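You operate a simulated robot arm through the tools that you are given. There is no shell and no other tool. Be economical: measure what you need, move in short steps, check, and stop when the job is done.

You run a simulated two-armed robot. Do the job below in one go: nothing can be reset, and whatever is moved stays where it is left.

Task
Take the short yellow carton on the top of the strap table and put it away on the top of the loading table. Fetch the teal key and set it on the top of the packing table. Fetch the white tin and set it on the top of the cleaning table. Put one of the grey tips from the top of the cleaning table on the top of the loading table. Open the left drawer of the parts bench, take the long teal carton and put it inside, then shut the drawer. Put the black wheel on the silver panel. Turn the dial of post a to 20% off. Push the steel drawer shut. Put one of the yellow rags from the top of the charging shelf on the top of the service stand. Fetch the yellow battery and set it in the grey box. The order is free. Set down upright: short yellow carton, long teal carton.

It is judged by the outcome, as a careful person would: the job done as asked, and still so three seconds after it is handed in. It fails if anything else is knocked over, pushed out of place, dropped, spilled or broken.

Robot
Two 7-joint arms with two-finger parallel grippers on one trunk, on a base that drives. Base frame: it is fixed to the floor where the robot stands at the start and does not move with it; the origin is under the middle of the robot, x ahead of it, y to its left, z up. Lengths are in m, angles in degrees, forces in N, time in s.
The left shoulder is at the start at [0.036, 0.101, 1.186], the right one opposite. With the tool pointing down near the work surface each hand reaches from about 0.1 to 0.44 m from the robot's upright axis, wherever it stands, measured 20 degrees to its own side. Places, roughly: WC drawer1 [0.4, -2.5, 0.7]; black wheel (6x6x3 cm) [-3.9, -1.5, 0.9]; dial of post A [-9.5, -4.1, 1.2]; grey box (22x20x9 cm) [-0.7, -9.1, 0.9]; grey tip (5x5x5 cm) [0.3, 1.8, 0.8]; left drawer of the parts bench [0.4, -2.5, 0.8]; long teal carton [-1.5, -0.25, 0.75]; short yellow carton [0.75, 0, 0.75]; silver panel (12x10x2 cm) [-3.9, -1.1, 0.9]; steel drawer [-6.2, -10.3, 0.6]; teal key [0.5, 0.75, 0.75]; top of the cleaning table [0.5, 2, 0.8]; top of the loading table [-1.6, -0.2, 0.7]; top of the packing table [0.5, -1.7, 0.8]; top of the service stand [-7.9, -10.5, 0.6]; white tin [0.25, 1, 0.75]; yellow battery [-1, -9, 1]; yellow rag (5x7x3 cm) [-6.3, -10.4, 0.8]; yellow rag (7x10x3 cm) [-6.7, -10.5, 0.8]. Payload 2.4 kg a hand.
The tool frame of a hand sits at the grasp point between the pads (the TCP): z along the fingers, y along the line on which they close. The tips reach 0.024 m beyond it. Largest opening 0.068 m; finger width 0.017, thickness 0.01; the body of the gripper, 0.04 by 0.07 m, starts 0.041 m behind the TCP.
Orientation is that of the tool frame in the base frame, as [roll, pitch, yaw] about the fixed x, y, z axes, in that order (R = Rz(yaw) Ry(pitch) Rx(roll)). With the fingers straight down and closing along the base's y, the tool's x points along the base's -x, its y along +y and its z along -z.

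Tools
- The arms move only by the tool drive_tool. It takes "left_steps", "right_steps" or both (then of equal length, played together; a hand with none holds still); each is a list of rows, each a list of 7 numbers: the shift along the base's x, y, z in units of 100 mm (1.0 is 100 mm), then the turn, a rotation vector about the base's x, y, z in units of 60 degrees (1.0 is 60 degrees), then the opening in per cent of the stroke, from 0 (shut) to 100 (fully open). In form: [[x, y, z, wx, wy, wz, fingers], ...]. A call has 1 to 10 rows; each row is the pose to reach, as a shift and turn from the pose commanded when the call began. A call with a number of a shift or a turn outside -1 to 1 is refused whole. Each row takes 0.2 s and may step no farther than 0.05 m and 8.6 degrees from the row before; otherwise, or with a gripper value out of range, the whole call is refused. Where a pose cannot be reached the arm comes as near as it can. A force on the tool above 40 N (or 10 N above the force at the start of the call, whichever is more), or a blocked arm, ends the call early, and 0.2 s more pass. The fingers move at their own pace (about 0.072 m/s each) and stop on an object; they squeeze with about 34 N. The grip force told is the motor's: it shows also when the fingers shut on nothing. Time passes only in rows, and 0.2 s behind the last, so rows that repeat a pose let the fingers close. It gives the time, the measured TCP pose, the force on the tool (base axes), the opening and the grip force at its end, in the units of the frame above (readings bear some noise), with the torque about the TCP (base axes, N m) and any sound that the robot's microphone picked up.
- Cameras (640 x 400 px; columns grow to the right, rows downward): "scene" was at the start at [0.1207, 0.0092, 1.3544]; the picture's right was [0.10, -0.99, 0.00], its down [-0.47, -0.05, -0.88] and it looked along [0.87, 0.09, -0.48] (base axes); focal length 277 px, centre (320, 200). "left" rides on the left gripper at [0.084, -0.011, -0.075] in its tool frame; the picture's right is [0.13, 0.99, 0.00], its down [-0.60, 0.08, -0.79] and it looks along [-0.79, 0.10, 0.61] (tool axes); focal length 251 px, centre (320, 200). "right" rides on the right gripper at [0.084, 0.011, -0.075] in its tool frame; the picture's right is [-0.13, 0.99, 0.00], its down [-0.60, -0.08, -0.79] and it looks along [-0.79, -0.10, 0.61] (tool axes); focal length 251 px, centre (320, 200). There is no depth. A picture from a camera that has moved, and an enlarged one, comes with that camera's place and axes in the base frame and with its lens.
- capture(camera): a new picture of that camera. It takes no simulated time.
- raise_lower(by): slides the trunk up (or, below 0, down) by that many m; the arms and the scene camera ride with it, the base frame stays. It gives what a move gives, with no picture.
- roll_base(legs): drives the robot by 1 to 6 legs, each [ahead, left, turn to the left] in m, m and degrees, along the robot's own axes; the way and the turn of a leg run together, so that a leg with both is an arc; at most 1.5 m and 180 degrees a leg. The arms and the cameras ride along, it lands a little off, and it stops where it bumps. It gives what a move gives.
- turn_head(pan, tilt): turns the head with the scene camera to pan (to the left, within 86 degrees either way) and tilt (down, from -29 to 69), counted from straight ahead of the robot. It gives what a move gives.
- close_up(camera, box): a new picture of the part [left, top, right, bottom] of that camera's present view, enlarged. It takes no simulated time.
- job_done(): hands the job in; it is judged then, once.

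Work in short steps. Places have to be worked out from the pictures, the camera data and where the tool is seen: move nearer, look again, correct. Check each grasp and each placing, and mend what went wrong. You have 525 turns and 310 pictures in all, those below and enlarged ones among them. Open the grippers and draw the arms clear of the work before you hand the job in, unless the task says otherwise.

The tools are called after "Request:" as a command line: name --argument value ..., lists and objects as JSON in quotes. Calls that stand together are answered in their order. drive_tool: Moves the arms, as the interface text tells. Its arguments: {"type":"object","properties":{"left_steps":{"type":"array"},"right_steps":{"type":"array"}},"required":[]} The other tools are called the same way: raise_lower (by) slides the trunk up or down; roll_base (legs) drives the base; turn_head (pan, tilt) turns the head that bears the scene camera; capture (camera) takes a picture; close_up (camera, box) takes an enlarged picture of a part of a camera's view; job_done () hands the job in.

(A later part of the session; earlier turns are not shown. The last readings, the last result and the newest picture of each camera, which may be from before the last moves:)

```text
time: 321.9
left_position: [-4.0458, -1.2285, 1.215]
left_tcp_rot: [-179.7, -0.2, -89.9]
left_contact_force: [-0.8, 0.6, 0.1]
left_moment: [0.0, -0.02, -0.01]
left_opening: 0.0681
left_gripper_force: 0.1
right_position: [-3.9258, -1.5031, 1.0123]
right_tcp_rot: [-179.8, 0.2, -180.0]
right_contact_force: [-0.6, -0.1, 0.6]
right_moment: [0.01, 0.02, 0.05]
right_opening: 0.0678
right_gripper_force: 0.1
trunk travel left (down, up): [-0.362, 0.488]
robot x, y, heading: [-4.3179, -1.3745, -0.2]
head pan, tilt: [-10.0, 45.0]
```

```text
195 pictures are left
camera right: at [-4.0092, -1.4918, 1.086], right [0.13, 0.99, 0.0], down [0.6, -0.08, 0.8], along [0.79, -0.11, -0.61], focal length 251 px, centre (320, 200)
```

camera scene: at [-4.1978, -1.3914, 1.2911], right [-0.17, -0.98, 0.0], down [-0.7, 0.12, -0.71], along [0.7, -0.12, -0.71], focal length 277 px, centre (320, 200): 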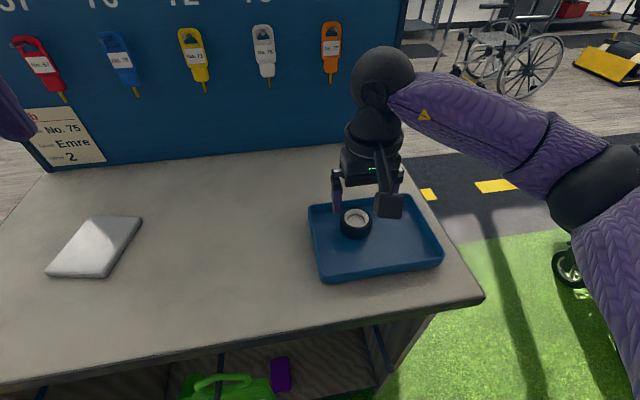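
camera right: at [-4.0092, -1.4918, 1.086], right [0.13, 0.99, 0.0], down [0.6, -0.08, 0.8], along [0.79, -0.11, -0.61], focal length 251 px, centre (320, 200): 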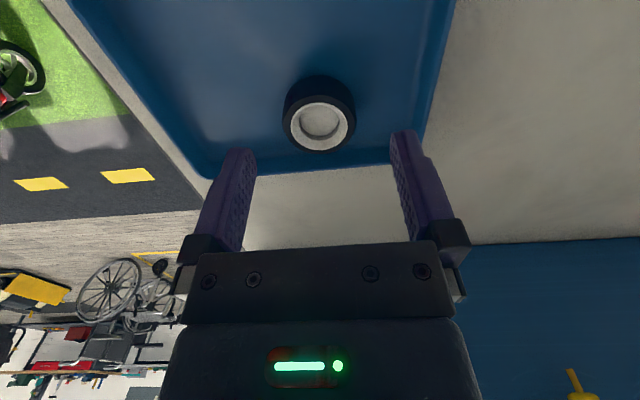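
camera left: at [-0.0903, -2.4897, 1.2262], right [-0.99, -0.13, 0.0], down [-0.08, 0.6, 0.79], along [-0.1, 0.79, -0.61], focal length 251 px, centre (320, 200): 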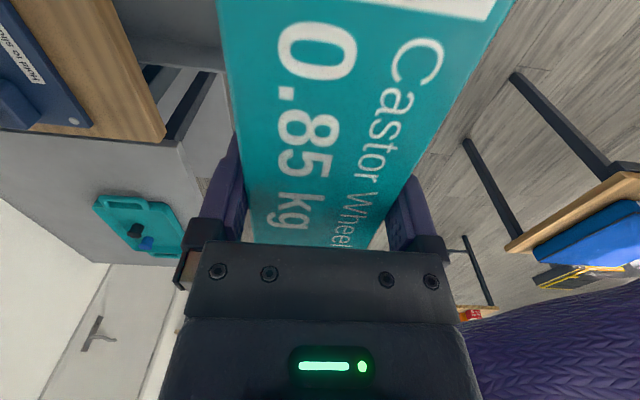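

Wheel centre (-3.895,-1.508), top 0.93. I move over it, lower, and check.

Request:
drive_tool --right_steps '[[0.15, -0.03, -0.2, 0, 0, 0, 100], [0.29, -0.05, -0.45, 0, 0, 0, 100]]'

Request:
capture --camera "right"

```text
time: 322.5
left_position: [-4.0469, -1.2271, 1.2147]
left_tcp_rot: [-179.8, -0.2, -89.8]
left_contact_force: [0.2, -0.5, -1.0]
left_moment: [0.04, -0.01, 0.02]
left_opening: 0.0679
left_gripper_force: 0.0
right_position: [-3.8953, -1.5089, 0.9651]
right_tcp_rot: [-179.7, 0.3, -180.0]
right_contact_force: [0.1, -0.4, 0.3]
right_moment: [0.01, -0.02, 0.02]
right_opening: 0.068
right_gripper_force: 0.0
trunk travel left (down, up): [-0.362, 0.488]
robot x, y, heading: [-4.3117, -1.3778, 0.0]
head pan, tilt: [-10.0, 45.0]
```

```text
194 pictures are left
camera right: at [-3.98, -1.4977, 1.0406], right [0.13, 0.99, 0.0], down [0.6, -0.08, 0.8], along [0.79, -0.11, -0.6], focal length 251 px, centre (320, 200)
```

right: 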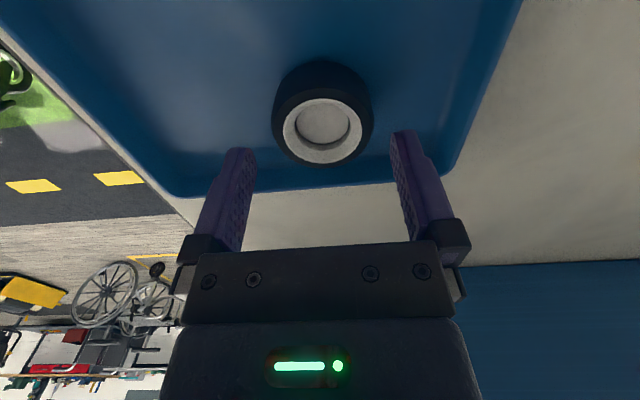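

Aligned. Descend, grip, lift.

Request:
drive_tool --right_steps '[[0, 0.01, -0.2, 0, 0, 0, 100], [0, 0.01, -0.36, 0, 0, 0, 100], [0, 0.01, -0.36, 0, 0, 0, 30], [0, 0.01, -0.36, 0, 0, 0, 0], [0, 0.01, -0.36, 0, 0, 0, 0], [0, 0.01, -0.2, 0, 0, 0, 0], [0, 0.01, 0.2, 0, 0, 0, 0], [0, 0.01, 0.6, 0, 0, 0, 0]]'

Request:
capture --camera "right"

```text
time: 324.3
left_position: [-4.0467, -1.2286, 1.215]
left_tcp_rot: [-179.7, 0.0, -89.8]
left_contact_force: [-0.6, -0.9, 0.3]
left_moment: [-0.02, -0.01, 0.0]
left_opening: 0.0681
left_gripper_force: 0.0
right_position: [-3.8953, -1.508, 1.0263]
right_tcp_rot: [-179.7, 0.1, 179.9]
right_contact_force: [-0.3, -0.2, -1.2]
right_moment: [0.0, -0.01, 0.05]
right_opening: 0.0548
right_gripper_force: 33.7
trunk travel left (down, up): [-0.362, 0.488]
robot x, y, heading: [-4.3102, -1.378, -0.2]
head pan, tilt: [-10.0, 45.0]
```

```text
193 pictures are left
camera right: at [-3.9798, -1.4963, 1.1003], right [0.13, 0.99, 0.0], down [0.6, -0.07, 0.8], along [0.79, -0.1, -0.61], focal length 251 px, centre (320, 200)
```

right: 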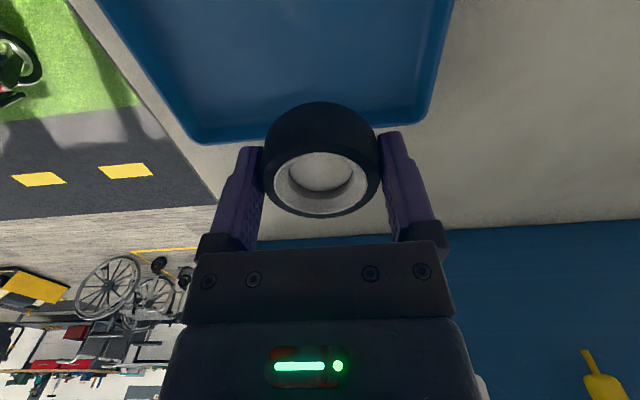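

Held. I strafe left to bring it over the silver panel.

Request:
roll_base --legs '[[0, 0.43, 0]]'

Request:
capture --camera "scene"

Request:
capture --camera "right"

```text
time: 326.9
left_position: [-4.0462, -0.8043, 1.2165]
left_tcp_rot: [-179.7, -0.1, -89.7]
left_contact_force: [1.4, -0.6, 0.9]
left_moment: [0.01, 0.03, 0.01]
left_opening: 0.0682
left_gripper_force: 0.1
right_position: [-3.8956, -1.0847, 1.0244]
right_tcp_rot: [-179.7, 0.1, -180.0]
right_contact_force: [0.0, -0.2, -1.2]
right_moment: [0.01, -0.05, 0.0]
right_opening: 0.0551
right_gripper_force: 34.1
trunk travel left (down, up): [-0.362, 0.488]
robot x, y, heading: [-4.3147, -0.9551, -0.2]
head pan, tilt: [-10.0, 45.0]
```

```text
192 pictures are left
camera scene: at [-4.1976, -0.9679, 1.291], right [-0.17, -0.98, 0.0], down [-0.7, 0.12, -0.71], along [0.7, -0.12, -0.71], focal length 277 px, centre (320, 200)
```

scene: 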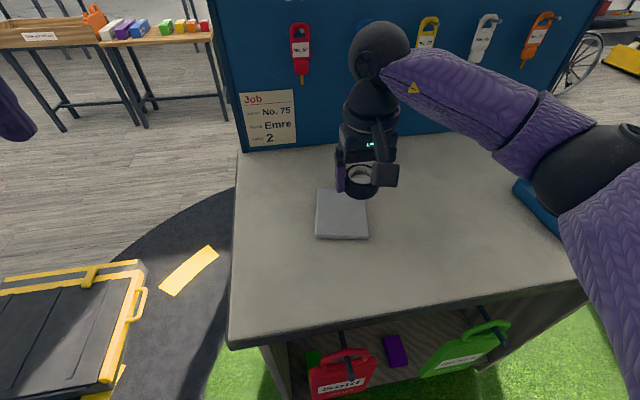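

```text
191 pictures are left
camera right: at [-3.9794, -1.073, 1.1], right [0.13, 0.99, 0.0], down [0.6, -0.07, 0.8], along [0.79, -0.11, -0.61], focal length 251 px, centre (320, 200)
```

right: 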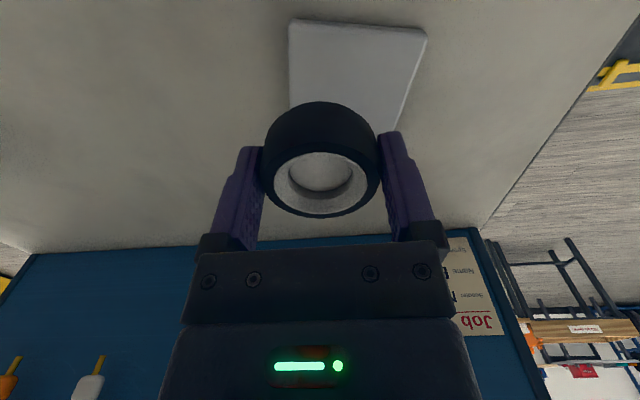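

Panel centre about (-3.864,-1.062). I move ahead 4 cm, align, and lower gently.

Request:
roll_base --legs '[[0.035, 0.02, 0]]'

Request:
drive_tool --right_steps '[[0, 0.02, -0.2, 0, 0, 0, 0], [0, 0.02, -0.5, 0, 0, 0, 0]]'

Request:
capture --camera "right"

Request:
close_up --camera "scene" --box '[270, 100, 430, 260]'

```text
time: 327.8
left_position: [-4.011, -0.7851, 1.2157]
left_tcp_rot: [-179.7, -0.1, -89.8]
left_contact_force: [-0.1, 0.6, 0.4]
left_moment: [-0.02, 0.0, -0.01]
left_opening: 0.0684
left_gripper_force: 0.0
right_position: [-3.8602, -1.0649, 1.0253]
right_tcp_rot: [-179.6, 0.2, -180.0]
right_contact_force: [0.6, 0.6, -1.5]
right_moment: [-0.02, 0.01, -0.01]
right_opening: 0.0553
right_gripper_force: 34.0
trunk travel left (down, up): [-0.362, 0.488]
robot x, y, heading: [-4.2811, -0.9334, 0.1]
head pan, tilt: [-10.0, 45.0]
```

```text
time: 328.4
left_position: [-4.012, -0.7837, 1.2155]
left_tcp_rot: [-179.6, 0.0, -89.7]
left_contact_force: [0.8, -0.4, -0.4]
left_moment: [-0.01, -0.02, 0.01]
left_opening: 0.0679
left_gripper_force: 0.0
right_position: [-3.8612, -1.0618, 0.9779]
right_tcp_rot: [-179.7, 0.1, -179.9]
right_contact_force: [0.3, -0.8, -1.0]
right_moment: [0.03, -0.04, -0.01]
right_opening: 0.0554
right_gripper_force: 34.0
trunk travel left (down, up): [-0.362, 0.488]
robot x, y, heading: [-4.2783, -0.934, -0.3]
head pan, tilt: [-10.0, 45.0]
```

```text
190 pictures are left
camera right: at [-3.9456, -1.0499, 1.0505], right [0.13, 0.99, 0.0], down [0.6, -0.07, 0.8], along [0.79, -0.1, -0.6], focal length 251 px, centre (320, 200)
```

right: 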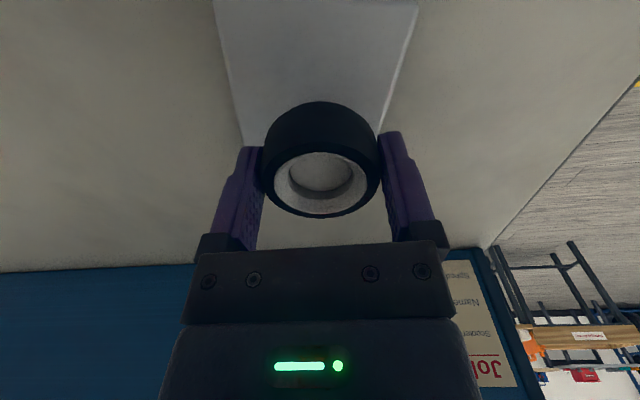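

```text
2.50 times, centred on (350, 180) of scene
camera zoom: at [-4.1628, -0.9482, 1.291], right [-0.17, -0.98, 0.0], down [-0.7, 0.12, -0.71], along [0.7, -0.12, -0.71], focal length 693 px, centre (245, 250)
```

zoom: 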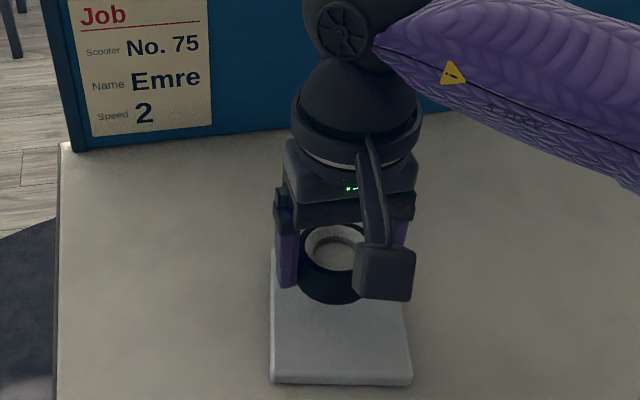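

Aligned on the panel (5 mm y correction). I lower finely.

Request:
drive_tool --right_steps '[[0.03, -0.05, -0.15, 0, 0, 0, 0], [0.03, -0.05, -0.25, 0, 0, 0, 0], [0.03, -0.05, -0.29, 0, 0, 0, 0], [0.03, -0.05, -0.33, 0, 0, 0, 0], [0.03, -0.05, -0.36, 0, 0, 0, 0], [0.03, -0.05, -0.39, 0, 0, 0, 0], [0.03, -0.05, -0.42, 0, 0, 0, 0], [0.03, -0.05, -0.45, 0, 0, 0, 0], [0.03, -0.05, -0.48, 0, 0, 0, 0]]'

Request:
capture --camera "right"

```text
time: 330.0
left_position: [-4.0139, -0.7833, 1.2153]
left_tcp_rot: [-179.5, -0.1, -89.7]
left_contact_force: [0.0, 0.1, 0.6]
left_moment: [-0.04, -0.01, -0.01]
left_opening: 0.068
left_gripper_force: 0.1
right_position: [-3.8589, -1.0674, 0.9403]
right_tcp_rot: [-180.0, 0.9, 180.0]
right_contact_force: [-7.6, -1.6, 18.6]
right_moment: [0.09, 0.44, 0.09]
right_opening: 0.0555
right_gripper_force: 34.2
trunk travel left (down, up): [-0.362, 0.488]
robot x, y, heading: [-4.2747, -0.9369, -0.3]
head pan, tilt: [-10.0, 45.0]
stopped in row 7 (right hand): the force on the tool passed its limit at 44 N (the readings are from after the stop); the commanded pose is now the measured one
```

```text
188 pictures are left
camera right: at [-3.9431, -1.0555, 1.0132], right [0.13, 0.99, 0.0], down [0.59, -0.08, 0.8], along [0.8, -0.1, -0.6], focal length 251 px, centre (320, 200)
```

right: 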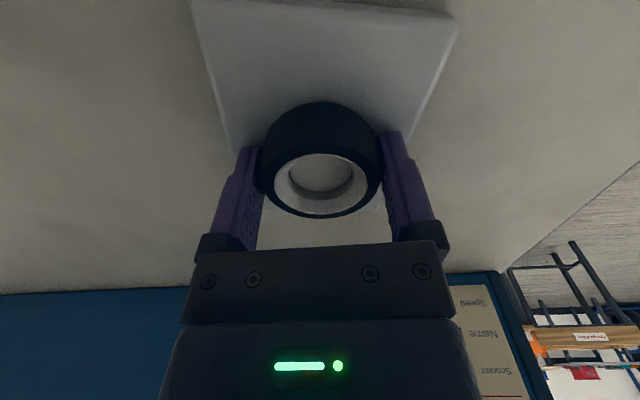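

On the panel. Release and rise.

Request:
drive_tool --right_steps '[[0, 0, 0.02, 0, 0, 0, 50], [0, 0, 0.02, 0, 0, 0, 100], [0, 0, 0.02, 0, 0, 0, 100], [0, 0, 0.3, 0, 0, 0, 100], [0, 0, 0.7, 0, 0, 0, 100], [0, 0, 1.0, 0, 0, 0, 100]]'

Request:
capture --camera "right"

```text
time: 331.4
left_position: [-4.0117, -0.7839, 1.2154]
left_tcp_rot: [-179.7, -0.1, -89.8]
left_contact_force: [-0.3, 0.2, -0.2]
left_moment: [-0.01, 0.01, 0.01]
left_opening: 0.0681
left_gripper_force: 0.0
right_position: [-3.8565, -1.0687, 1.0409]
right_tcp_rot: [-179.8, 0.7, 180.0]
right_contact_force: [0.7, -0.3, -0.5]
right_moment: [-0.02, -0.03, -0.01]
right_opening: 0.0678
right_gripper_force: 0.0
trunk travel left (down, up): [-0.362, 0.488]
robot x, y, heading: [-4.2778, -0.9324, 0.3]
head pan, tilt: [-10.0, 45.0]
```

```text
187 pictures are left
camera right: at [-3.9415, -1.0567, 1.1136], right [0.13, 0.99, 0.0], down [0.59, -0.08, 0.8], along [0.79, -0.1, -0.6], focal length 251 px, centre (320, 200)
```

right: 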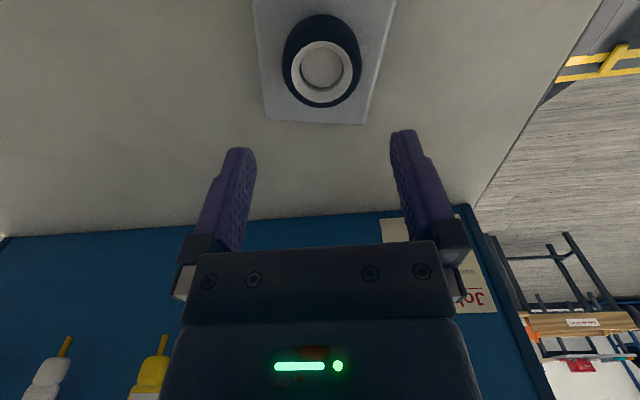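

The wheel rests on the panel. Next the dial of post A at (-9.5,-4.1). I back away, turn toward it and look.

Request:
roll_base --legs '[[-0.55, 0, 0], [0, 0, -148]]'

Request:
turn_head --pan 0 --tilt 10

Request:
capture --camera "scene"

Request:
turn_head --pan 50 --tilt 10

Request:
capture --camera "scene"

```text
time: 340.5
left_position: [-4.9592, -1.2089, 1.2163]
left_tcp_rot: [-179.7, -0.1, 123.7]
left_contact_force: [-0.1, -0.6, -0.3]
left_moment: [-0.02, 0.01, 0.03]
left_opening: 0.0678
left_gripper_force: 0.1
right_position: [-5.2442, -1.0574, 1.0393]
right_tcp_rot: [-179.9, 0.7, 33.5]
right_contact_force: [-0.8, 0.1, -0.7]
right_moment: [0.02, -0.01, -0.01]
right_opening: 0.068
right_gripper_force: 0.1
trunk travel left (down, up): [-0.362, 0.488]
robot x, y, heading: [-4.8159, -0.9372, -146.6]
head pan, tilt: [-10.0, 45.0]
```

```text
time: 341.5
left_position: [-4.9586, -1.2087, 1.2151]
left_tcp_rot: [-179.7, -0.1, 123.7]
left_contact_force: [-0.4, -0.1, -0.4]
left_moment: [-0.01, 0.03, 0.02]
left_opening: 0.0683
left_gripper_force: 0.1
right_position: [-5.2431, -1.0563, 1.0404]
right_tcp_rot: [-179.8, 0.7, 33.6]
right_contact_force: [-0.5, -0.2, -0.4]
right_moment: [0.02, 0.0, 0.01]
right_opening: 0.0679
right_gripper_force: 0.0
trunk travel left (down, up): [-0.362, 0.488]
robot x, y, heading: [-4.8184, -0.9379, -146.7]
head pan, tilt: [0.0, 10.0]
```

```text
186 pictures are left
camera scene: at [-4.9286, -1.008, 1.3459], right [-0.55, 0.83, 0.0], down [0.15, 0.1, -0.98], along [-0.82, -0.54, -0.17], focal length 277 px, centre (320, 200)
```

scene: 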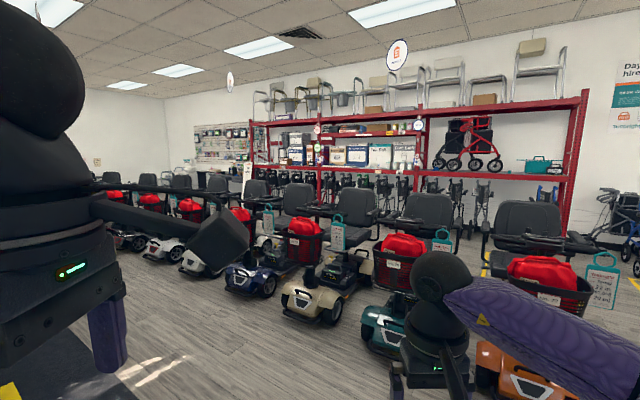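

```text
time: 342.7
left_position: [-4.9581, -1.2083, 1.2165]
left_tcp_rot: [-179.6, -0.1, 123.8]
left_contact_force: [-0.8, 0.2, 0.1]
left_moment: [-0.02, -0.01, -0.02]
left_opening: 0.0682
left_gripper_force: 0.0
right_position: [-5.2439, -1.0568, 1.0391]
right_tcp_rot: [-179.9, 0.7, 33.5]
right_contact_force: [0.4, 0.5, 0.3]
right_moment: [0.01, 0.01, 0.02]
right_opening: 0.0683
right_gripper_force: 0.1
trunk travel left (down, up): [-0.362, 0.488]
robot x, y, heading: [-4.8167, -0.9341, -146.4]
head pan, tilt: [50.0, 10.0]
```

```text
185 pictures are left
camera scene: at [-4.8616, -1.0491, 1.346], right [-0.99, 0.11, 0.0], down [0.02, 0.17, -0.98], along [-0.11, -0.98, -0.17], focal length 277 px, centre (320, 200)
```

scene: 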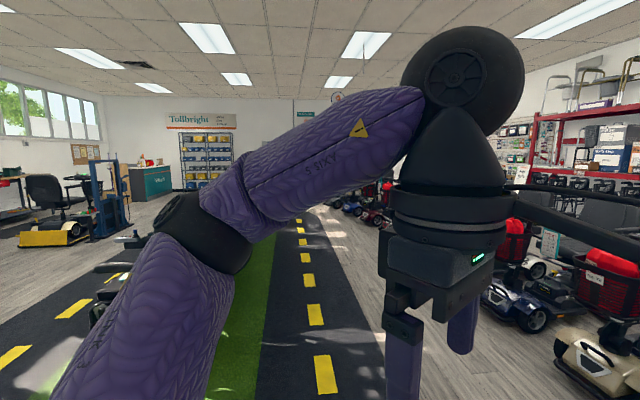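

The scooter row stands at x≈−6.5; the black lane at x≈−5.3 runs clear toward −y. I drive down it facing −y.

Request:
roll_base --legs '[[0, 0, 56.6], [0, -0.55, 0], [1.4, 0, 0], [1.4, 0, 0]]'

Request:
turn_head --pan -30 --tilt 8

Request:
capture --camera "scene"

```text
time: 361.5
left_position: [-5.218, -3.9914, 1.2159]
left_tcp_rot: [-179.7, 0.0, -179.0]
left_contact_force: [0.2, 0.8, 0.5]
left_moment: [-0.02, 0.01, 0.0]
left_opening: 0.0681
left_gripper_force: 0.0
right_position: [-5.4996, -4.1493, 1.0396]
right_tcp_rot: [-179.8, 0.7, 90.8]
right_contact_force: [0.0, 0.7, 0.4]
right_moment: [0.0, 0.04, -0.01]
right_opening: 0.0681
right_gripper_force: 0.1
trunk travel left (down, up): [-0.362, 0.488]
robot x, y, heading: [-5.3685, -3.7258, -89.3]
head pan, tilt: [50.0, 10.0]
```

```text
time: 363.0
left_position: [-5.2172, -3.9904, 1.2162]
left_tcp_rot: [-179.7, -0.1, -179.0]
left_contact_force: [1.1, -0.1, -0.4]
left_moment: [-0.03, 0.02, -0.02]
left_opening: 0.0677
left_gripper_force: 0.0
right_position: [-5.5002, -4.1499, 1.0391]
right_tcp_rot: [-179.9, 0.7, 90.7]
right_contact_force: [0.7, 0.4, -0.1]
right_moment: [-0.01, 0.0, -0.01]
right_opening: 0.0681
right_gripper_force: 0.0
trunk travel left (down, up): [-0.362, 0.488]
robot x, y, heading: [-5.3745, -3.7242, -89.4]
head pan, tilt: [-30.0, 8.0]
```

```text
184 pictures are left
camera scene: at [-5.4177, -3.8436, 1.3492], right [-0.87, 0.49, 0.0], down [0.07, 0.12, -0.99], along [-0.48, -0.86, -0.14], focal length 277 px, centre (320, 200)
```

scene: 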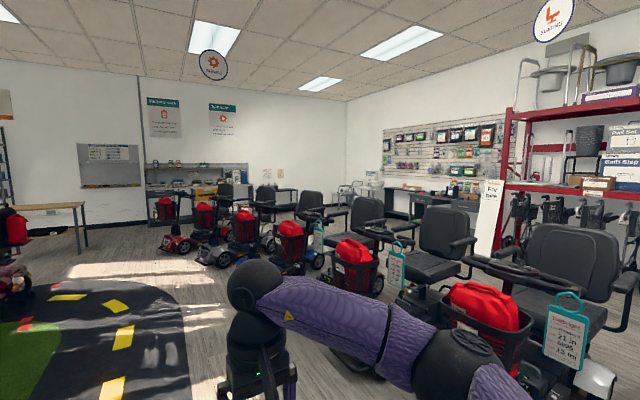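

Request:
turn_head --pan -80 --tilt 8

Request:
capture --camera "scene"

```text
time: 364.2
left_position: [-5.2171, -3.9908, 1.2156]
left_tcp_rot: [-179.8, 0.0, -179.1]
left_contact_force: [0.6, -0.4, -0.2]
left_moment: [-0.03, -0.01, 0.0]
left_opening: 0.0679
left_gripper_force: 0.0
right_position: [-5.5, -4.1491, 1.0399]
right_tcp_rot: [-179.9, 0.8, 90.8]
right_contact_force: [-0.2, -0.7, -0.6]
right_moment: [0.0, -0.02, 0.0]
right_opening: 0.0678
right_gripper_force: 0.0
trunk travel left (down, up): [-0.362, 0.488]
robot x, y, heading: [-5.3706, -3.7257, -89.2]
head pan, tilt: [-80.0, 8.0]
```

```text
183 pictures are left
camera scene: at [-5.4635, -3.7801, 1.3492], right [-0.19, 0.98, 0.0], down [0.14, 0.03, -0.99], along [-0.97, -0.19, -0.14], focal length 277 px, centre (320, 200)
```

scene: 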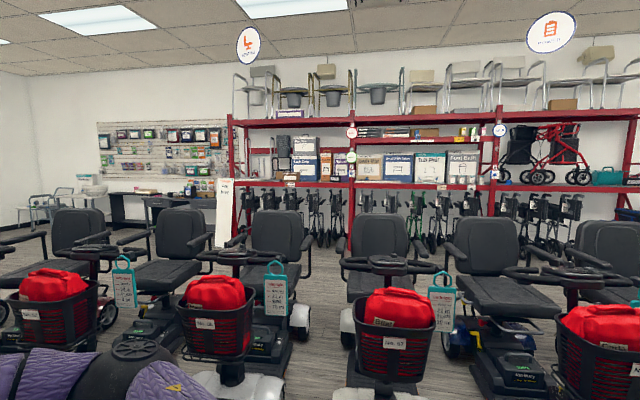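

Request:
close_up --camera "scene" --box '[300, 90, 540, 240]'

Request:
close_up --camera "scene" --box '[325, 110, 385, 190]'

```text
2.67 times, centred on (420, 165) of scene
camera zoom: at [-5.4635, -3.7801, 1.3492], right [-0.19, 0.98, 0.0], down [0.14, 0.03, -0.99], along [-0.97, -0.19, -0.14], focal length 739 px, centre (53, 293)
```

zoom: 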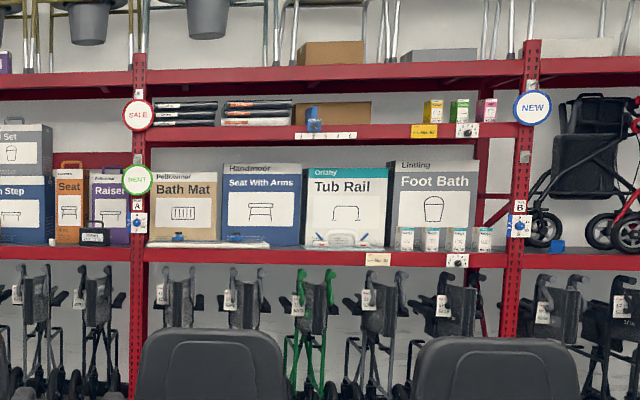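

```text
5.00 times, centred on (355, 150) of scene
camera zoom: at [-5.4635, -3.7801, 1.3492], right [-0.19, 0.98, 0.0], down [0.14, 0.03, -0.99], along [-0.97, -0.19, -0.14], focal length 1386 px, centre (145, 450)
```

zoom: 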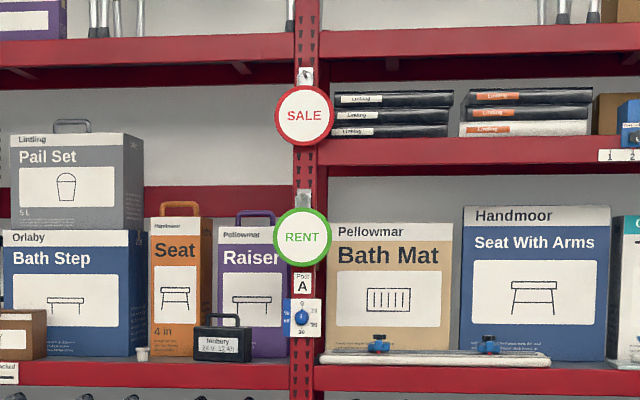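

Post A's blue dial (0/10/20/30 % off) is on the red rack behind the scooter row. I go back up and around the right end of the row into the aisle; first a look from there.

Request:
roll_base --legs '[[-1.4, 0, -0.7], [-1.4, 0, 0], [-1.35, 0, 0]]'

Request:
turn_head --pan -75 --tilt 15

Request:
capture --camera "scene"

```text
time: 384.2
left_position: [-5.2155, 0.1666, 1.2146]
left_tcp_rot: [-179.7, -0.1, -179.2]
left_contact_force: [0.0, 0.4, 0.0]
left_moment: [0.01, 0.01, -0.01]
left_opening: 0.0678
left_gripper_force: 0.0
right_position: [-5.4976, 0.0095, 1.0388]
right_tcp_rot: [-180.0, 0.7, 90.5]
right_contact_force: [-1.1, -0.2, 0.1]
right_moment: [0.03, 0.0, 0.02]
right_opening: 0.068
right_gripper_force: 0.1
trunk travel left (down, up): [-0.362, 0.488]
robot x, y, heading: [-5.3689, 0.4313, -89.6]
head pan, tilt: [-80.0, 8.0]
```

```text
time: 384.9
left_position: [-5.2162, 0.168, 1.2149]
left_tcp_rot: [-179.7, -0.1, -179.3]
left_contact_force: [0.5, 0.6, 0.7]
left_moment: [-0.02, 0.0, 0.03]
left_opening: 0.0681
left_gripper_force: 0.0
right_position: [-5.4985, 0.009, 1.0384]
right_tcp_rot: [-179.9, 0.7, 90.5]
right_contact_force: [-0.2, 0.4, -0.3]
right_moment: [0.0, -0.02, -0.02]
right_opening: 0.0679
right_gripper_force: 0.1
trunk travel left (down, up): [-0.362, 0.488]
robot x, y, heading: [-5.3697, 0.4322, -89.5]
head pan, tilt: [-75.0, 15.0]
```

```text
180 pictures are left
camera scene: at [-5.4594, 0.3701, 1.3379], right [-0.27, 0.96, 0.0], down [0.25, 0.07, -0.97], along [-0.93, -0.26, -0.26], focal length 277 px, centre (320, 200)
```

scene: 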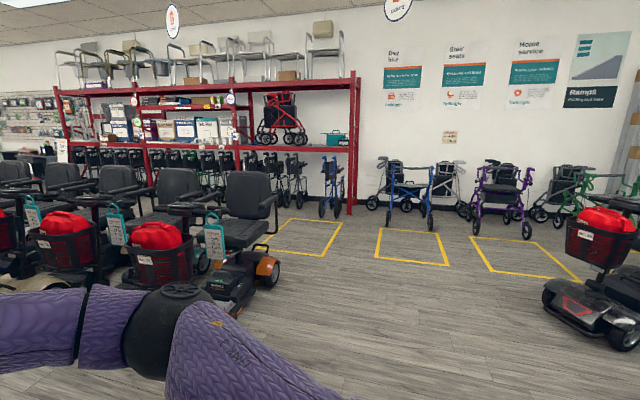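

The aisle between the scooters (rear x≈−7.5) and rack (x≈−9.55) is wide. I strafe into it and drive down to y≈−4.2, then face the rack.

Request:
roll_base --legs '[[0, -1.5, -0.5], [0, -1.5, 0], [0, -0.08, 0]]'

Request:
roll_base --legs '[[1.5, 0, 0], [1.5, 0, 0], [1.4, 0, 0]]'

Request:
roll_base --legs '[[0, 0, -90]]'

Request:
turn_head --pan 0 --tilt 15

Request:
capture --camera "scene"

```text
time: 400.1
left_position: [-8.3278, 0.1412, 1.2153]
left_tcp_rot: [-179.6, -0.2, -178.6]
left_contact_force: [0.2, 0.0, 0.6]
left_moment: [-0.03, 0.01, -0.01]
left_opening: 0.0677
left_gripper_force: 0.0
right_position: [-8.6089, -0.0179, 1.0391]
right_tcp_rot: [180.0, 0.7, 91.0]
right_contact_force: [-0.5, 0.3, 0.0]
right_moment: [0.01, -0.01, 0.01]
right_opening: 0.0682
right_gripper_force: 0.0
trunk travel left (down, up): [-0.362, 0.488]
robot x, y, heading: [-8.4813, 0.4053, -88.8]
head pan, tilt: [-75.0, 15.0]
```

```text
time: 421.0
left_position: [-8.2205, -4.2305, 1.2151]
left_tcp_rot: [-179.7, -0.1, -178.7]
left_contact_force: [-0.2, 0.3, 0.4]
left_moment: [-0.02, -0.01, -0.03]
left_opening: 0.0681
left_gripper_force: 0.0
right_position: [-8.5009, -4.3885, 1.0391]
right_tcp_rot: [-179.9, 0.7, 91.1]
right_contact_force: [1.7, -0.6, 0.6]
right_moment: [-0.02, 0.03, 0.01]
right_opening: 0.068
right_gripper_force: 0.1
trunk travel left (down, up): [-0.362, 0.488]
robot x, y, heading: [-8.3749, -3.9651, -88.6]
head pan, tilt: [-75.0, 15.0]
```

```text
time: 425.2
left_position: [-8.6379, -4.1229, 1.2158]
left_tcp_rot: [-179.6, -0.1, 91.9]
left_contact_force: [0.0, -0.2, -1.0]
left_moment: [-0.02, -0.02, 0.01]
left_opening: 0.0679
left_gripper_force: 0.1
right_position: [-8.8003, -3.8429, 1.0399]
right_tcp_rot: [-180.0, 0.7, 1.7]
right_contact_force: [0.5, 0.0, -1.5]
right_moment: [0.02, 0.0, -0.03]
right_opening: 0.068
right_gripper_force: 0.2
trunk travel left (down, up): [-0.362, 0.488]
robot x, y, heading: [-8.3738, -3.9635, -178.5]
head pan, tilt: [-75.0, 15.0]
```

```text
time: 426.7
left_position: [-8.6371, -4.1225, 1.2167]
left_tcp_rot: [-179.7, -0.1, 91.9]
left_contact_force: [-0.1, 0.3, 0.3]
left_moment: [-0.02, 0.03, 0.0]
left_opening: 0.0681
left_gripper_force: 0.1
right_position: [-8.8012, -3.8428, 1.0396]
right_tcp_rot: [-179.9, 0.7, 1.7]
right_contact_force: [0.2, -0.7, -0.1]
right_moment: [0.01, 0.0, -0.04]
right_opening: 0.0679
right_gripper_force: 0.0
trunk travel left (down, up): [-0.362, 0.488]
robot x, y, heading: [-8.3766, -3.9674, -178.4]
head pan, tilt: [0.0, 15.0]
```

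```text
179 pictures are left
camera scene: at [-8.5074, -3.9691, 1.3378], right [-0.03, 1.0, 0.0], down [0.26, 0.01, -0.97], along [-0.97, -0.03, -0.26], focal length 277 px, centre (320, 200)
```

scene: 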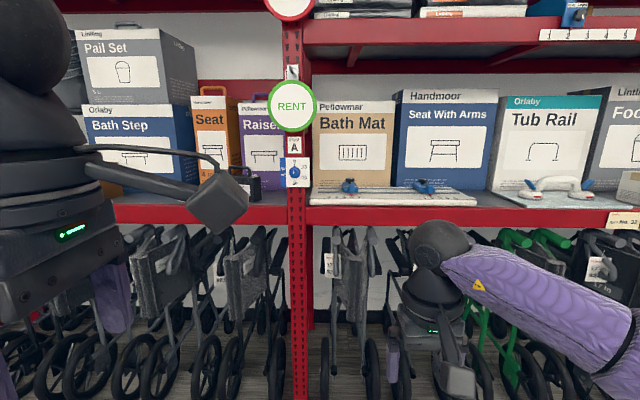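

Request:
close_up --camera "scene" --box '[264, 130, 324, 200]'

```text
5.71 times, centred on (294, 165) of scene
camera zoom: at [-8.5074, -3.9691, 1.3378], right [-0.03, 1.0, 0.0], down [0.26, 0.01, -0.97], along [-0.97, -0.03, -0.26], focal length 1584 px, centre (469, 400)
```

zoom: 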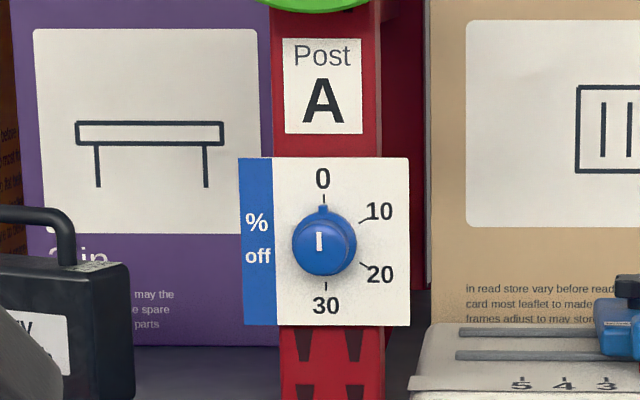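

Dial: pointer at 0, "20" lies 120° clockwise. Knob at about (-9.5,-4.09,1.175), ~3.8 cm wide. I pitch the right hand forward to horizontal at knob height.

Request:
drive_tool --right_steps '[[-0.1, 0, 0.1, 0, 0.14, 0, 100], [-0.2, 0, 0.2, 0, 0.28, 0, 100], [-0.3, 0, 0.3, 0, 0.42, 0, 100], [-0.4, 0, 0.4, 0, 0.56, 0, 100], [-0.5, 0, 0.5, 0, 0.7, 0, 100], [-0.6, 0, 0.7, 0, 0.84, 0, 100], [-0.7, 0, 0.9, 0, 0.98, 0, 100]]'

Request:
drive_tool --right_steps '[[-0.1, 0, 0.1, 0, 0.14, 0, 100], [-0.2, 0, 0.2, 0, 0.28, 0, 100], [-0.3, 0, 0.3, 0, 0.42, 0, 100], [-0.4, 0, 0.4, 0, 0.52, 0, 100]]'

Request:
capture --camera "right"

```text
time: 428.3
left_position: [-8.6389, -4.1231, 1.2155]
left_tcp_rot: [-179.7, 0.0, 91.9]
left_contact_force: [0.3, 0.3, -0.1]
left_moment: [0.0, 0.03, -0.01]
left_opening: 0.068
left_gripper_force: 0.1
right_position: [-8.8723, -3.8432, 1.1294]
right_tcp_rot: [-177.1, 59.6, 3.3]
right_contact_force: [0.8, -0.4, 0.2]
right_moment: [-0.01, 0.02, 0.01]
right_opening: 0.0679
right_gripper_force: 0.1
trunk travel left (down, up): [-0.362, 0.488]
robot x, y, heading: [-8.3737, -3.9641, -178.3]
head pan, tilt: [0.0, 15.0]
```

```text
time: 429.3
left_position: [-8.6374, -4.1234, 1.2148]
left_tcp_rot: [-179.7, -0.1, 92.0]
left_contact_force: [0.1, 0.0, 0.8]
left_moment: [0.0, -0.02, 0.04]
left_opening: 0.0678
left_gripper_force: 0.1
right_position: [-8.8978, -3.843, 1.1565]
right_tcp_rot: [-168.2, 81.8, 11.8]
right_contact_force: [0.0, 0.5, -0.1]
right_moment: [-0.02, 0.03, -0.01]
right_opening: 0.0679
right_gripper_force: 0.1
right hand out of reach, approached as far as the arm can: row 3, 4
trunk travel left (down, up): [-0.362, 0.488]
robot x, y, heading: [-8.3755, -3.9654, -178.3]
head pan, tilt: [0.0, 15.0]
```

```text
177 pictures are left
camera right: at [-8.811, -3.8511, 1.0828], right [-0.01, -0.99, 0.1], down [0.7, 0.06, 0.71], along [-0.71, 0.08, 0.7], focal length 251 px, centre (320, 200)
```

right: 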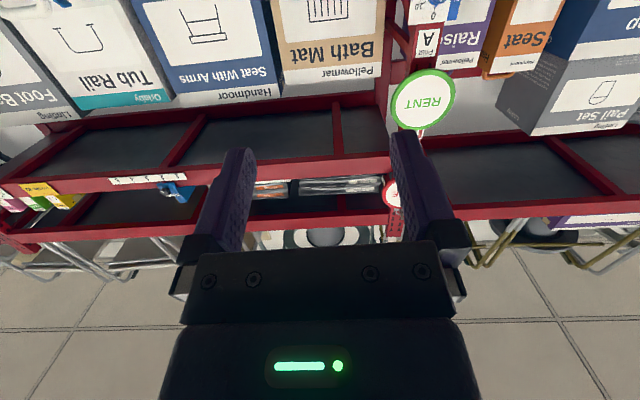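

Nearly horizontal (8° down). I test the wrist roll: turn 60° counter-clockwise to have range for the 120° clockwise turn.

Request:
drive_tool --right_steps '[[0, 0, 0, 0.14, 0, 0.02, 100], [0, 0, 0, 0.28, 0, 0.04, 100], [0, 0, 0, 0.42, 0, 0.06, 100], [0, 0, 0, 0.56, 0, 0.08, 100], [0, 0, 0, 0.7, 0, 0.1, 100], [0, 0, 0, 0.84, 0, 0.12, 100], [0, 0, 0, 0.98, 0, 0.14, 100]]'

Request:
capture --camera "right"

```text
time: 430.9
left_position: [-8.6368, -4.1238, 1.2161]
left_tcp_rot: [-179.7, -0.2, 91.9]
left_contact_force: [0.1, -0.3, 0.4]
left_moment: [-0.06, 0.01, -0.02]
left_opening: 0.068
left_gripper_force: 0.2
right_position: [-8.8975, -3.8432, 1.1556]
right_tcp_rot: [-99.2, 28.5, 85.5]
right_contact_force: [0.0, -0.8, 0.5]
right_moment: [-0.01, 0.02, -0.03]
right_opening: 0.068
right_gripper_force: 0.0
trunk travel left (down, up): [-0.362, 0.488]
robot x, y, heading: [-8.3732, -3.9635, -178.3]
head pan, tilt: [0.0, 15.0]
```

```text
176 pictures are left
camera right: at [-8.8163, -3.7745, 1.1166], right [0.11, -0.59, -0.8], down [0.73, -0.49, 0.47], along [-0.67, -0.64, 0.38], focal length 251 px, centre (320, 200)
```

right: 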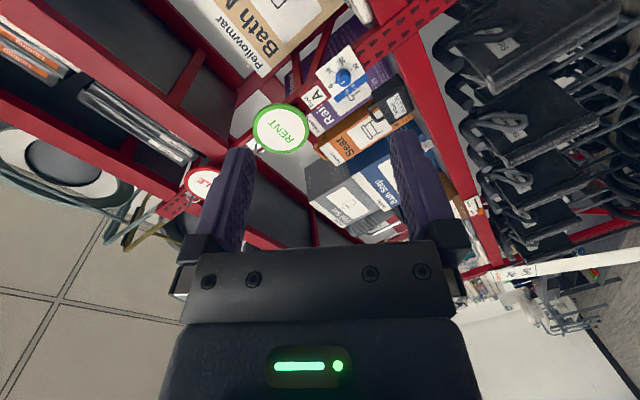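

Knob triangulated at (-9.53,-4.096,1.168). I drive closer and re-measure.

Request:
roll_base --legs '[[0.42, 0.24, 0]]'

Request:
capture --camera "right"

Request:
close_up --camera "scene" --box '[280, 60, 520, 260]'

```text
time: 433.8
left_position: [-9.0557, -4.3765, 1.2155]
left_tcp_rot: [-179.7, -0.1, 91.8]
left_contact_force: [-0.3, 0.4, -0.2]
left_moment: [-0.02, -0.03, -0.01]
left_opening: 0.0682
left_gripper_force: 0.0
right_position: [-9.3143, -4.0961, 1.156]
right_tcp_rot: [-99.2, 28.6, 85.4]
right_contact_force: [0.2, -0.2, 0.4]
right_moment: [0.01, -0.02, -0.03]
right_opening: 0.068
right_gripper_force: 0.1
trunk travel left (down, up): [-0.362, 0.488]
robot x, y, heading: [-8.7895, -4.2211, -178.6]
head pan, tilt: [0.0, 15.0]
```

```text
175 pictures are left
camera right: at [-9.2326, -4.0276, 1.1165], right [0.11, -0.59, -0.8], down [0.73, -0.49, 0.47], along [-0.67, -0.64, 0.38], focal length 251 px, centre (320, 200)
```

right: 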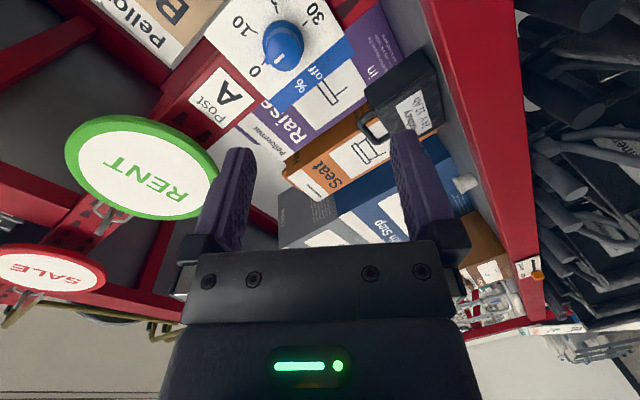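

```text
2.00 times, centred on (400, 160) of scene
camera zoom: at [-8.9244, -4.2231, 1.3378], right [-0.03, 1.0, 0.0], down [0.26, 0.01, -0.97], along [-0.97, -0.02, -0.26], focal length 554 px, centre (160, 280)
```

zoom: 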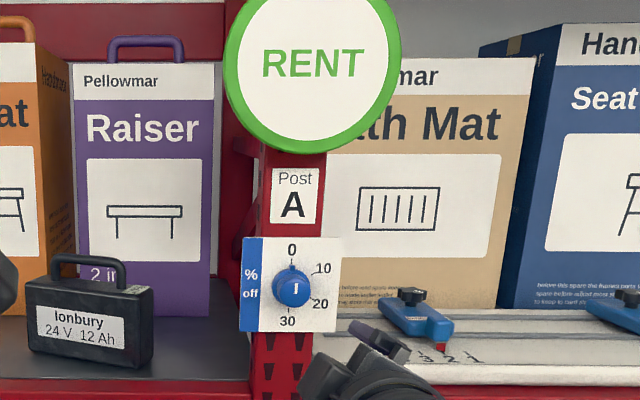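

Knob front centre ≈ (-9.517,-4.091,1.171). I raise the hand 1.5 cm and drive 10 cm nearer.

Request:
drive_tool --right_steps '[[0, 0.03, 0.08, 0, 0, 0, 100], [0, 0.05, 0.15, 0, 0, 0, 100]]'

Request:
roll_base --legs '[[0.1, -0.004, 0]]'

Request:
capture --camera "right"

Request:
close_up --camera "scene" --box '[280, 60, 520, 260]'

```text
time: 434.4
left_position: [-9.0554, -4.376, 1.2147]
left_tcp_rot: [-179.7, -0.1, 91.7]
left_contact_force: [-0.1, 0.4, 1.5]
left_moment: [0.0, 0.01, -0.01]
left_opening: 0.0681
left_gripper_force: 0.0
right_position: [-9.3141, -4.0911, 1.1713]
right_tcp_rot: [-99.2, 28.6, 85.4]
right_contact_force: [-0.2, -1.4, 0.3]
right_moment: [0.0, -0.03, 0.01]
right_opening: 0.0681
right_gripper_force: 0.0
trunk travel left (down, up): [-0.362, 0.488]
robot x, y, heading: [-8.792, -4.2175, -178.8]
head pan, tilt: [0.0, 15.0]
```

```text
time: 435.6
left_position: [-9.1565, -4.3737, 1.2164]
left_tcp_rot: [-179.8, -0.1, 91.6]
left_contact_force: [0.2, 0.6, -0.3]
left_moment: [-0.01, -0.02, -0.02]
left_opening: 0.068
left_gripper_force: 0.1
right_position: [-9.4148, -4.0886, 1.17]
right_tcp_rot: [-99.2, 28.6, 85.3]
right_contact_force: [0.0, 0.6, 1.0]
right_moment: [-0.04, -0.01, -0.01]
right_opening: 0.0679
right_gripper_force: 0.0
trunk travel left (down, up): [-0.362, 0.488]
robot x, y, heading: [-8.8918, -4.2177, -178.7]
head pan, tilt: [0.0, 15.0]
```

```text
173 pictures are left
camera right: at [-9.3324, -4.0197, 1.1309], right [0.11, -0.59, -0.8], down [0.73, -0.49, 0.47], along [-0.67, -0.64, 0.38], focal length 251 px, centre (320, 200)
```

right: 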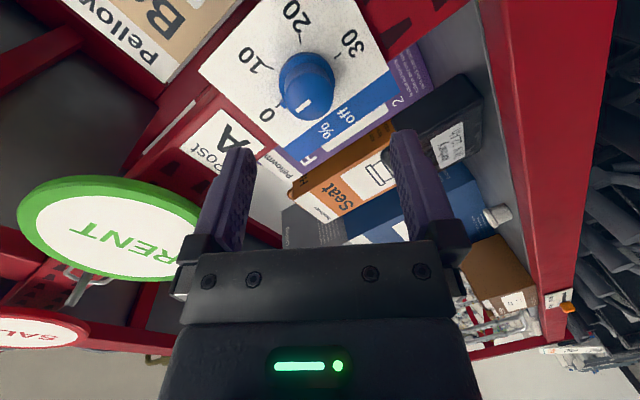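

```text
2.00 times, centred on (400, 160) of scene
camera zoom: at [-9.0255, -4.221, 1.3377], right [-0.02, 1.0, 0.0], down [0.26, 0.01, -0.97], along [-0.97, -0.02, -0.26], focal length 554 px, centre (160, 280)
```

zoom: 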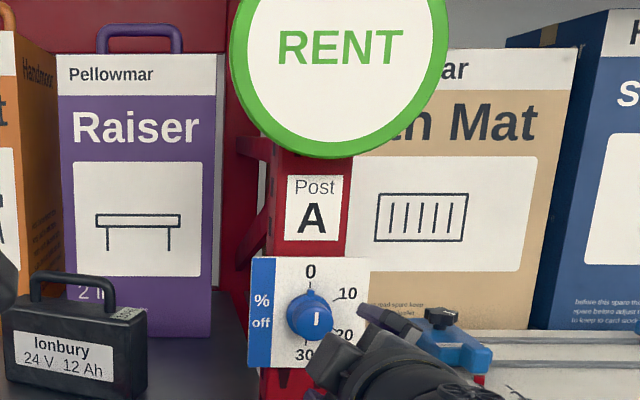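

I correct y by −7 mm and drive 8.5 cm forward so the finger tips straddle the knob.

Request:
drive_tool --right_steps '[[0, -0.04, 0.02, 0, 0, 0, 100], [0, -0.07, 0.02, 0, 0, 0, 100]]'

Request:
roll_base --legs '[[0.085, -0.002, 0]]'

Request:
capture --camera "right"

Request:
close_up --camera "scene" --box '[280, 120, 480, 280]'

```text
time: 436.1
left_position: [-9.1562, -4.3751, 1.2154]
left_tcp_rot: [-179.7, -0.1, 91.6]
left_contact_force: [0.3, 0.0, -0.9]
left_moment: [0.02, -0.02, -0.01]
left_opening: 0.0679
left_gripper_force: 0.0
right_position: [-9.4137, -4.0949, 1.1732]
right_tcp_rot: [-99.2, 28.6, 85.3]
right_contact_force: [0.0, -0.1, -0.6]
right_moment: [0.01, -0.03, 0.01]
right_opening: 0.0683
right_gripper_force: 0.0
trunk travel left (down, up): [-0.362, 0.488]
robot x, y, heading: [-8.8915, -4.2176, -178.8]
head pan, tilt: [0.0, 15.0]
```

```text
time: 437.2
left_position: [-9.2418, -4.3736, 1.2153]
left_tcp_rot: [-179.7, 0.0, 91.6]
left_contact_force: [0.4, 0.3, 1.4]
left_moment: [-0.01, 0.03, -0.01]
left_opening: 0.068
left_gripper_force: 0.1
right_position: [-9.4996, -4.094, 1.1729]
right_tcp_rot: [-99.2, 28.5, 85.3]
right_contact_force: [2.3, 1.5, -1.4]
right_moment: [-0.1, 0.02, -0.06]
right_opening: 0.0666
right_gripper_force: 0.0
trunk travel left (down, up): [-0.362, 0.488]
robot x, y, heading: [-8.9762, -4.2196, -178.7]
head pan, tilt: [0.0, 15.0]
```

```text
171 pictures are left
camera right: at [-9.4179, -4.0263, 1.1335], right [0.11, -0.59, -0.8], down [0.73, -0.49, 0.47], along [-0.67, -0.64, 0.38], focal length 251 px, centre (320, 200)
```

right: 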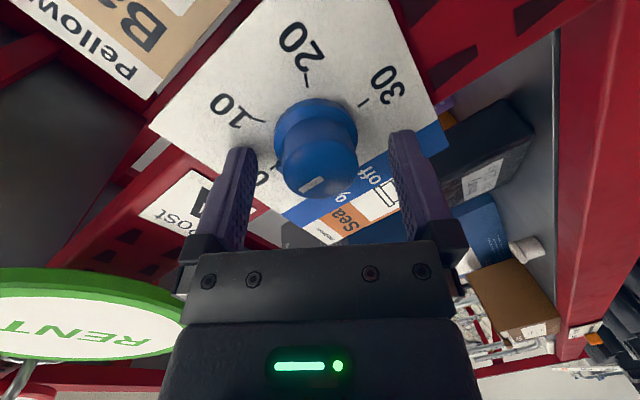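

```text
2.50 times, centred on (380, 200) of scene
camera zoom: at [-9.111, -4.2208, 1.3378], right [-0.02, 1.0, 0.0], down [0.26, 0.01, -0.97], along [-0.97, -0.02, -0.26], focal length 693 px, centre (170, 200)
```

zoom: 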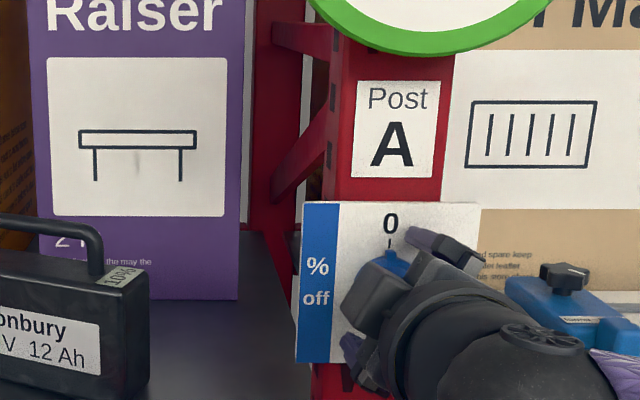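

The knob sits between the fingers. I close on it.

Request:
drive_tool --right_steps '[[0, 0, 0, 0, 0, 0, 60], [0, 0, 0, 0, 0, 0, 30], [0, 0, 0, 0, 0, 0, 0], [0, 0, 0, 0, 0, 0, 0]]'

Request:
capture --camera "right"

```text
time: 438.2
left_position: [-9.2409, -4.3717, 1.2166]
left_tcp_rot: [-179.5, -0.1, 91.6]
left_contact_force: [0.5, 0.4, 0.1]
left_moment: [-0.02, 0.01, -0.02]
left_opening: 0.0678
left_gripper_force: 0.0
right_position: [-9.499, -4.0937, 1.1744]
right_tcp_rot: [-98.9, 28.8, 85.3]
right_contact_force: [-5.2, 8.3, 22.6]
right_moment: [0.11, 0.44, -0.43]
right_opening: 0.0389
right_gripper_force: 44.7
trunk travel left (down, up): [-0.362, 0.488]
robot x, y, heading: [-8.9802, -4.2167, -178.4]
head pan, tilt: [0.0, 15.0]
```

```text
169 pictures are left
camera right: at [-9.4171, -4.025, 1.1352], right [0.1, -0.59, -0.8], down [0.73, -0.5, 0.47], along [-0.67, -0.63, 0.38], focal length 251 px, centre (320, 200)
```

right: 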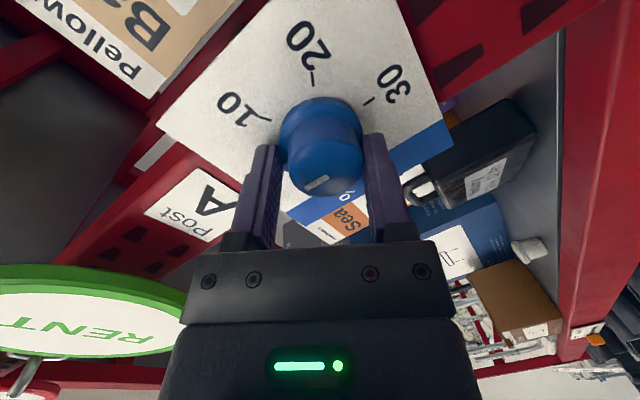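

Gripped at 39 mm. I relieve the side force by 3 mm and turn about the knob axis clockwise, first ~57°.

Request:
drive_tool --right_steps '[[0, 0.01, 0.03, 0, 0, 0, 0], [0, 0.01, 0.03, -0.12, 0, 0, 0], [0, 0.01, 0.03, -0.24, 0, 0, 0], [0, 0.01, 0.03, -0.36, 0, 0, 0], [0, 0.01, 0.03, -0.48, 0, 0, 0], [0, 0.01, 0.03, -0.6, 0, 0, 0], [0, 0.01, 0.03, -0.72, 0, 0, 0], [0, 0.01, 0.03, -0.84, 0, 0, 0], [0, 0.01, 0.03, -0.96, 0, 0, 0]]'

Request:
capture --camera "right"

```text
time: 440.2
left_position: [-9.2427, -4.3691, 1.2163]
left_tcp_rot: [-179.7, 0.0, 91.5]
left_contact_force: [-0.8, 0.4, 0.6]
left_moment: [-0.01, 0.0, 0.03]
left_opening: 0.0681
left_gripper_force: 0.1
right_position: [-9.4995, -4.0886, 1.1743]
right_tcp_rot: [-151.6, 84.1, 35.0]
right_contact_force: [17.2, 24.2, -20.6]
right_moment: [0.16, 0.55, -1.11]
right_opening: 0.0391
right_gripper_force: 45.1
trunk travel left (down, up): [-0.362, 0.488]
robot x, y, heading: [-8.9818, -4.218, -178.8]
head pan, tilt: [0.0, 15.0]
```

```text
168 pictures are left
camera right: at [-9.4162, -4.0849, 1.0969], right [0.11, -0.99, 0.08], down [0.72, 0.13, 0.68], along [-0.68, -0.01, 0.73], focal length 251 px, centre (320, 200)
```

right: 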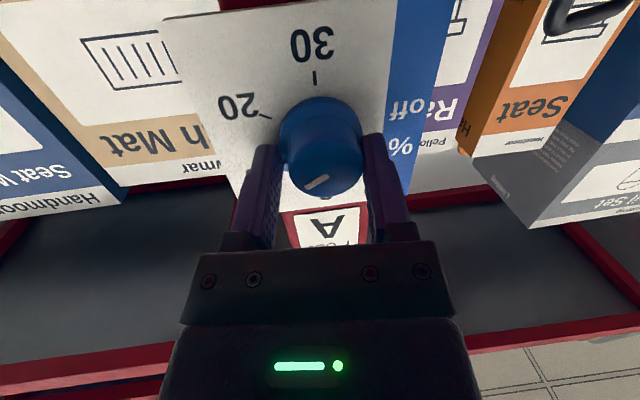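

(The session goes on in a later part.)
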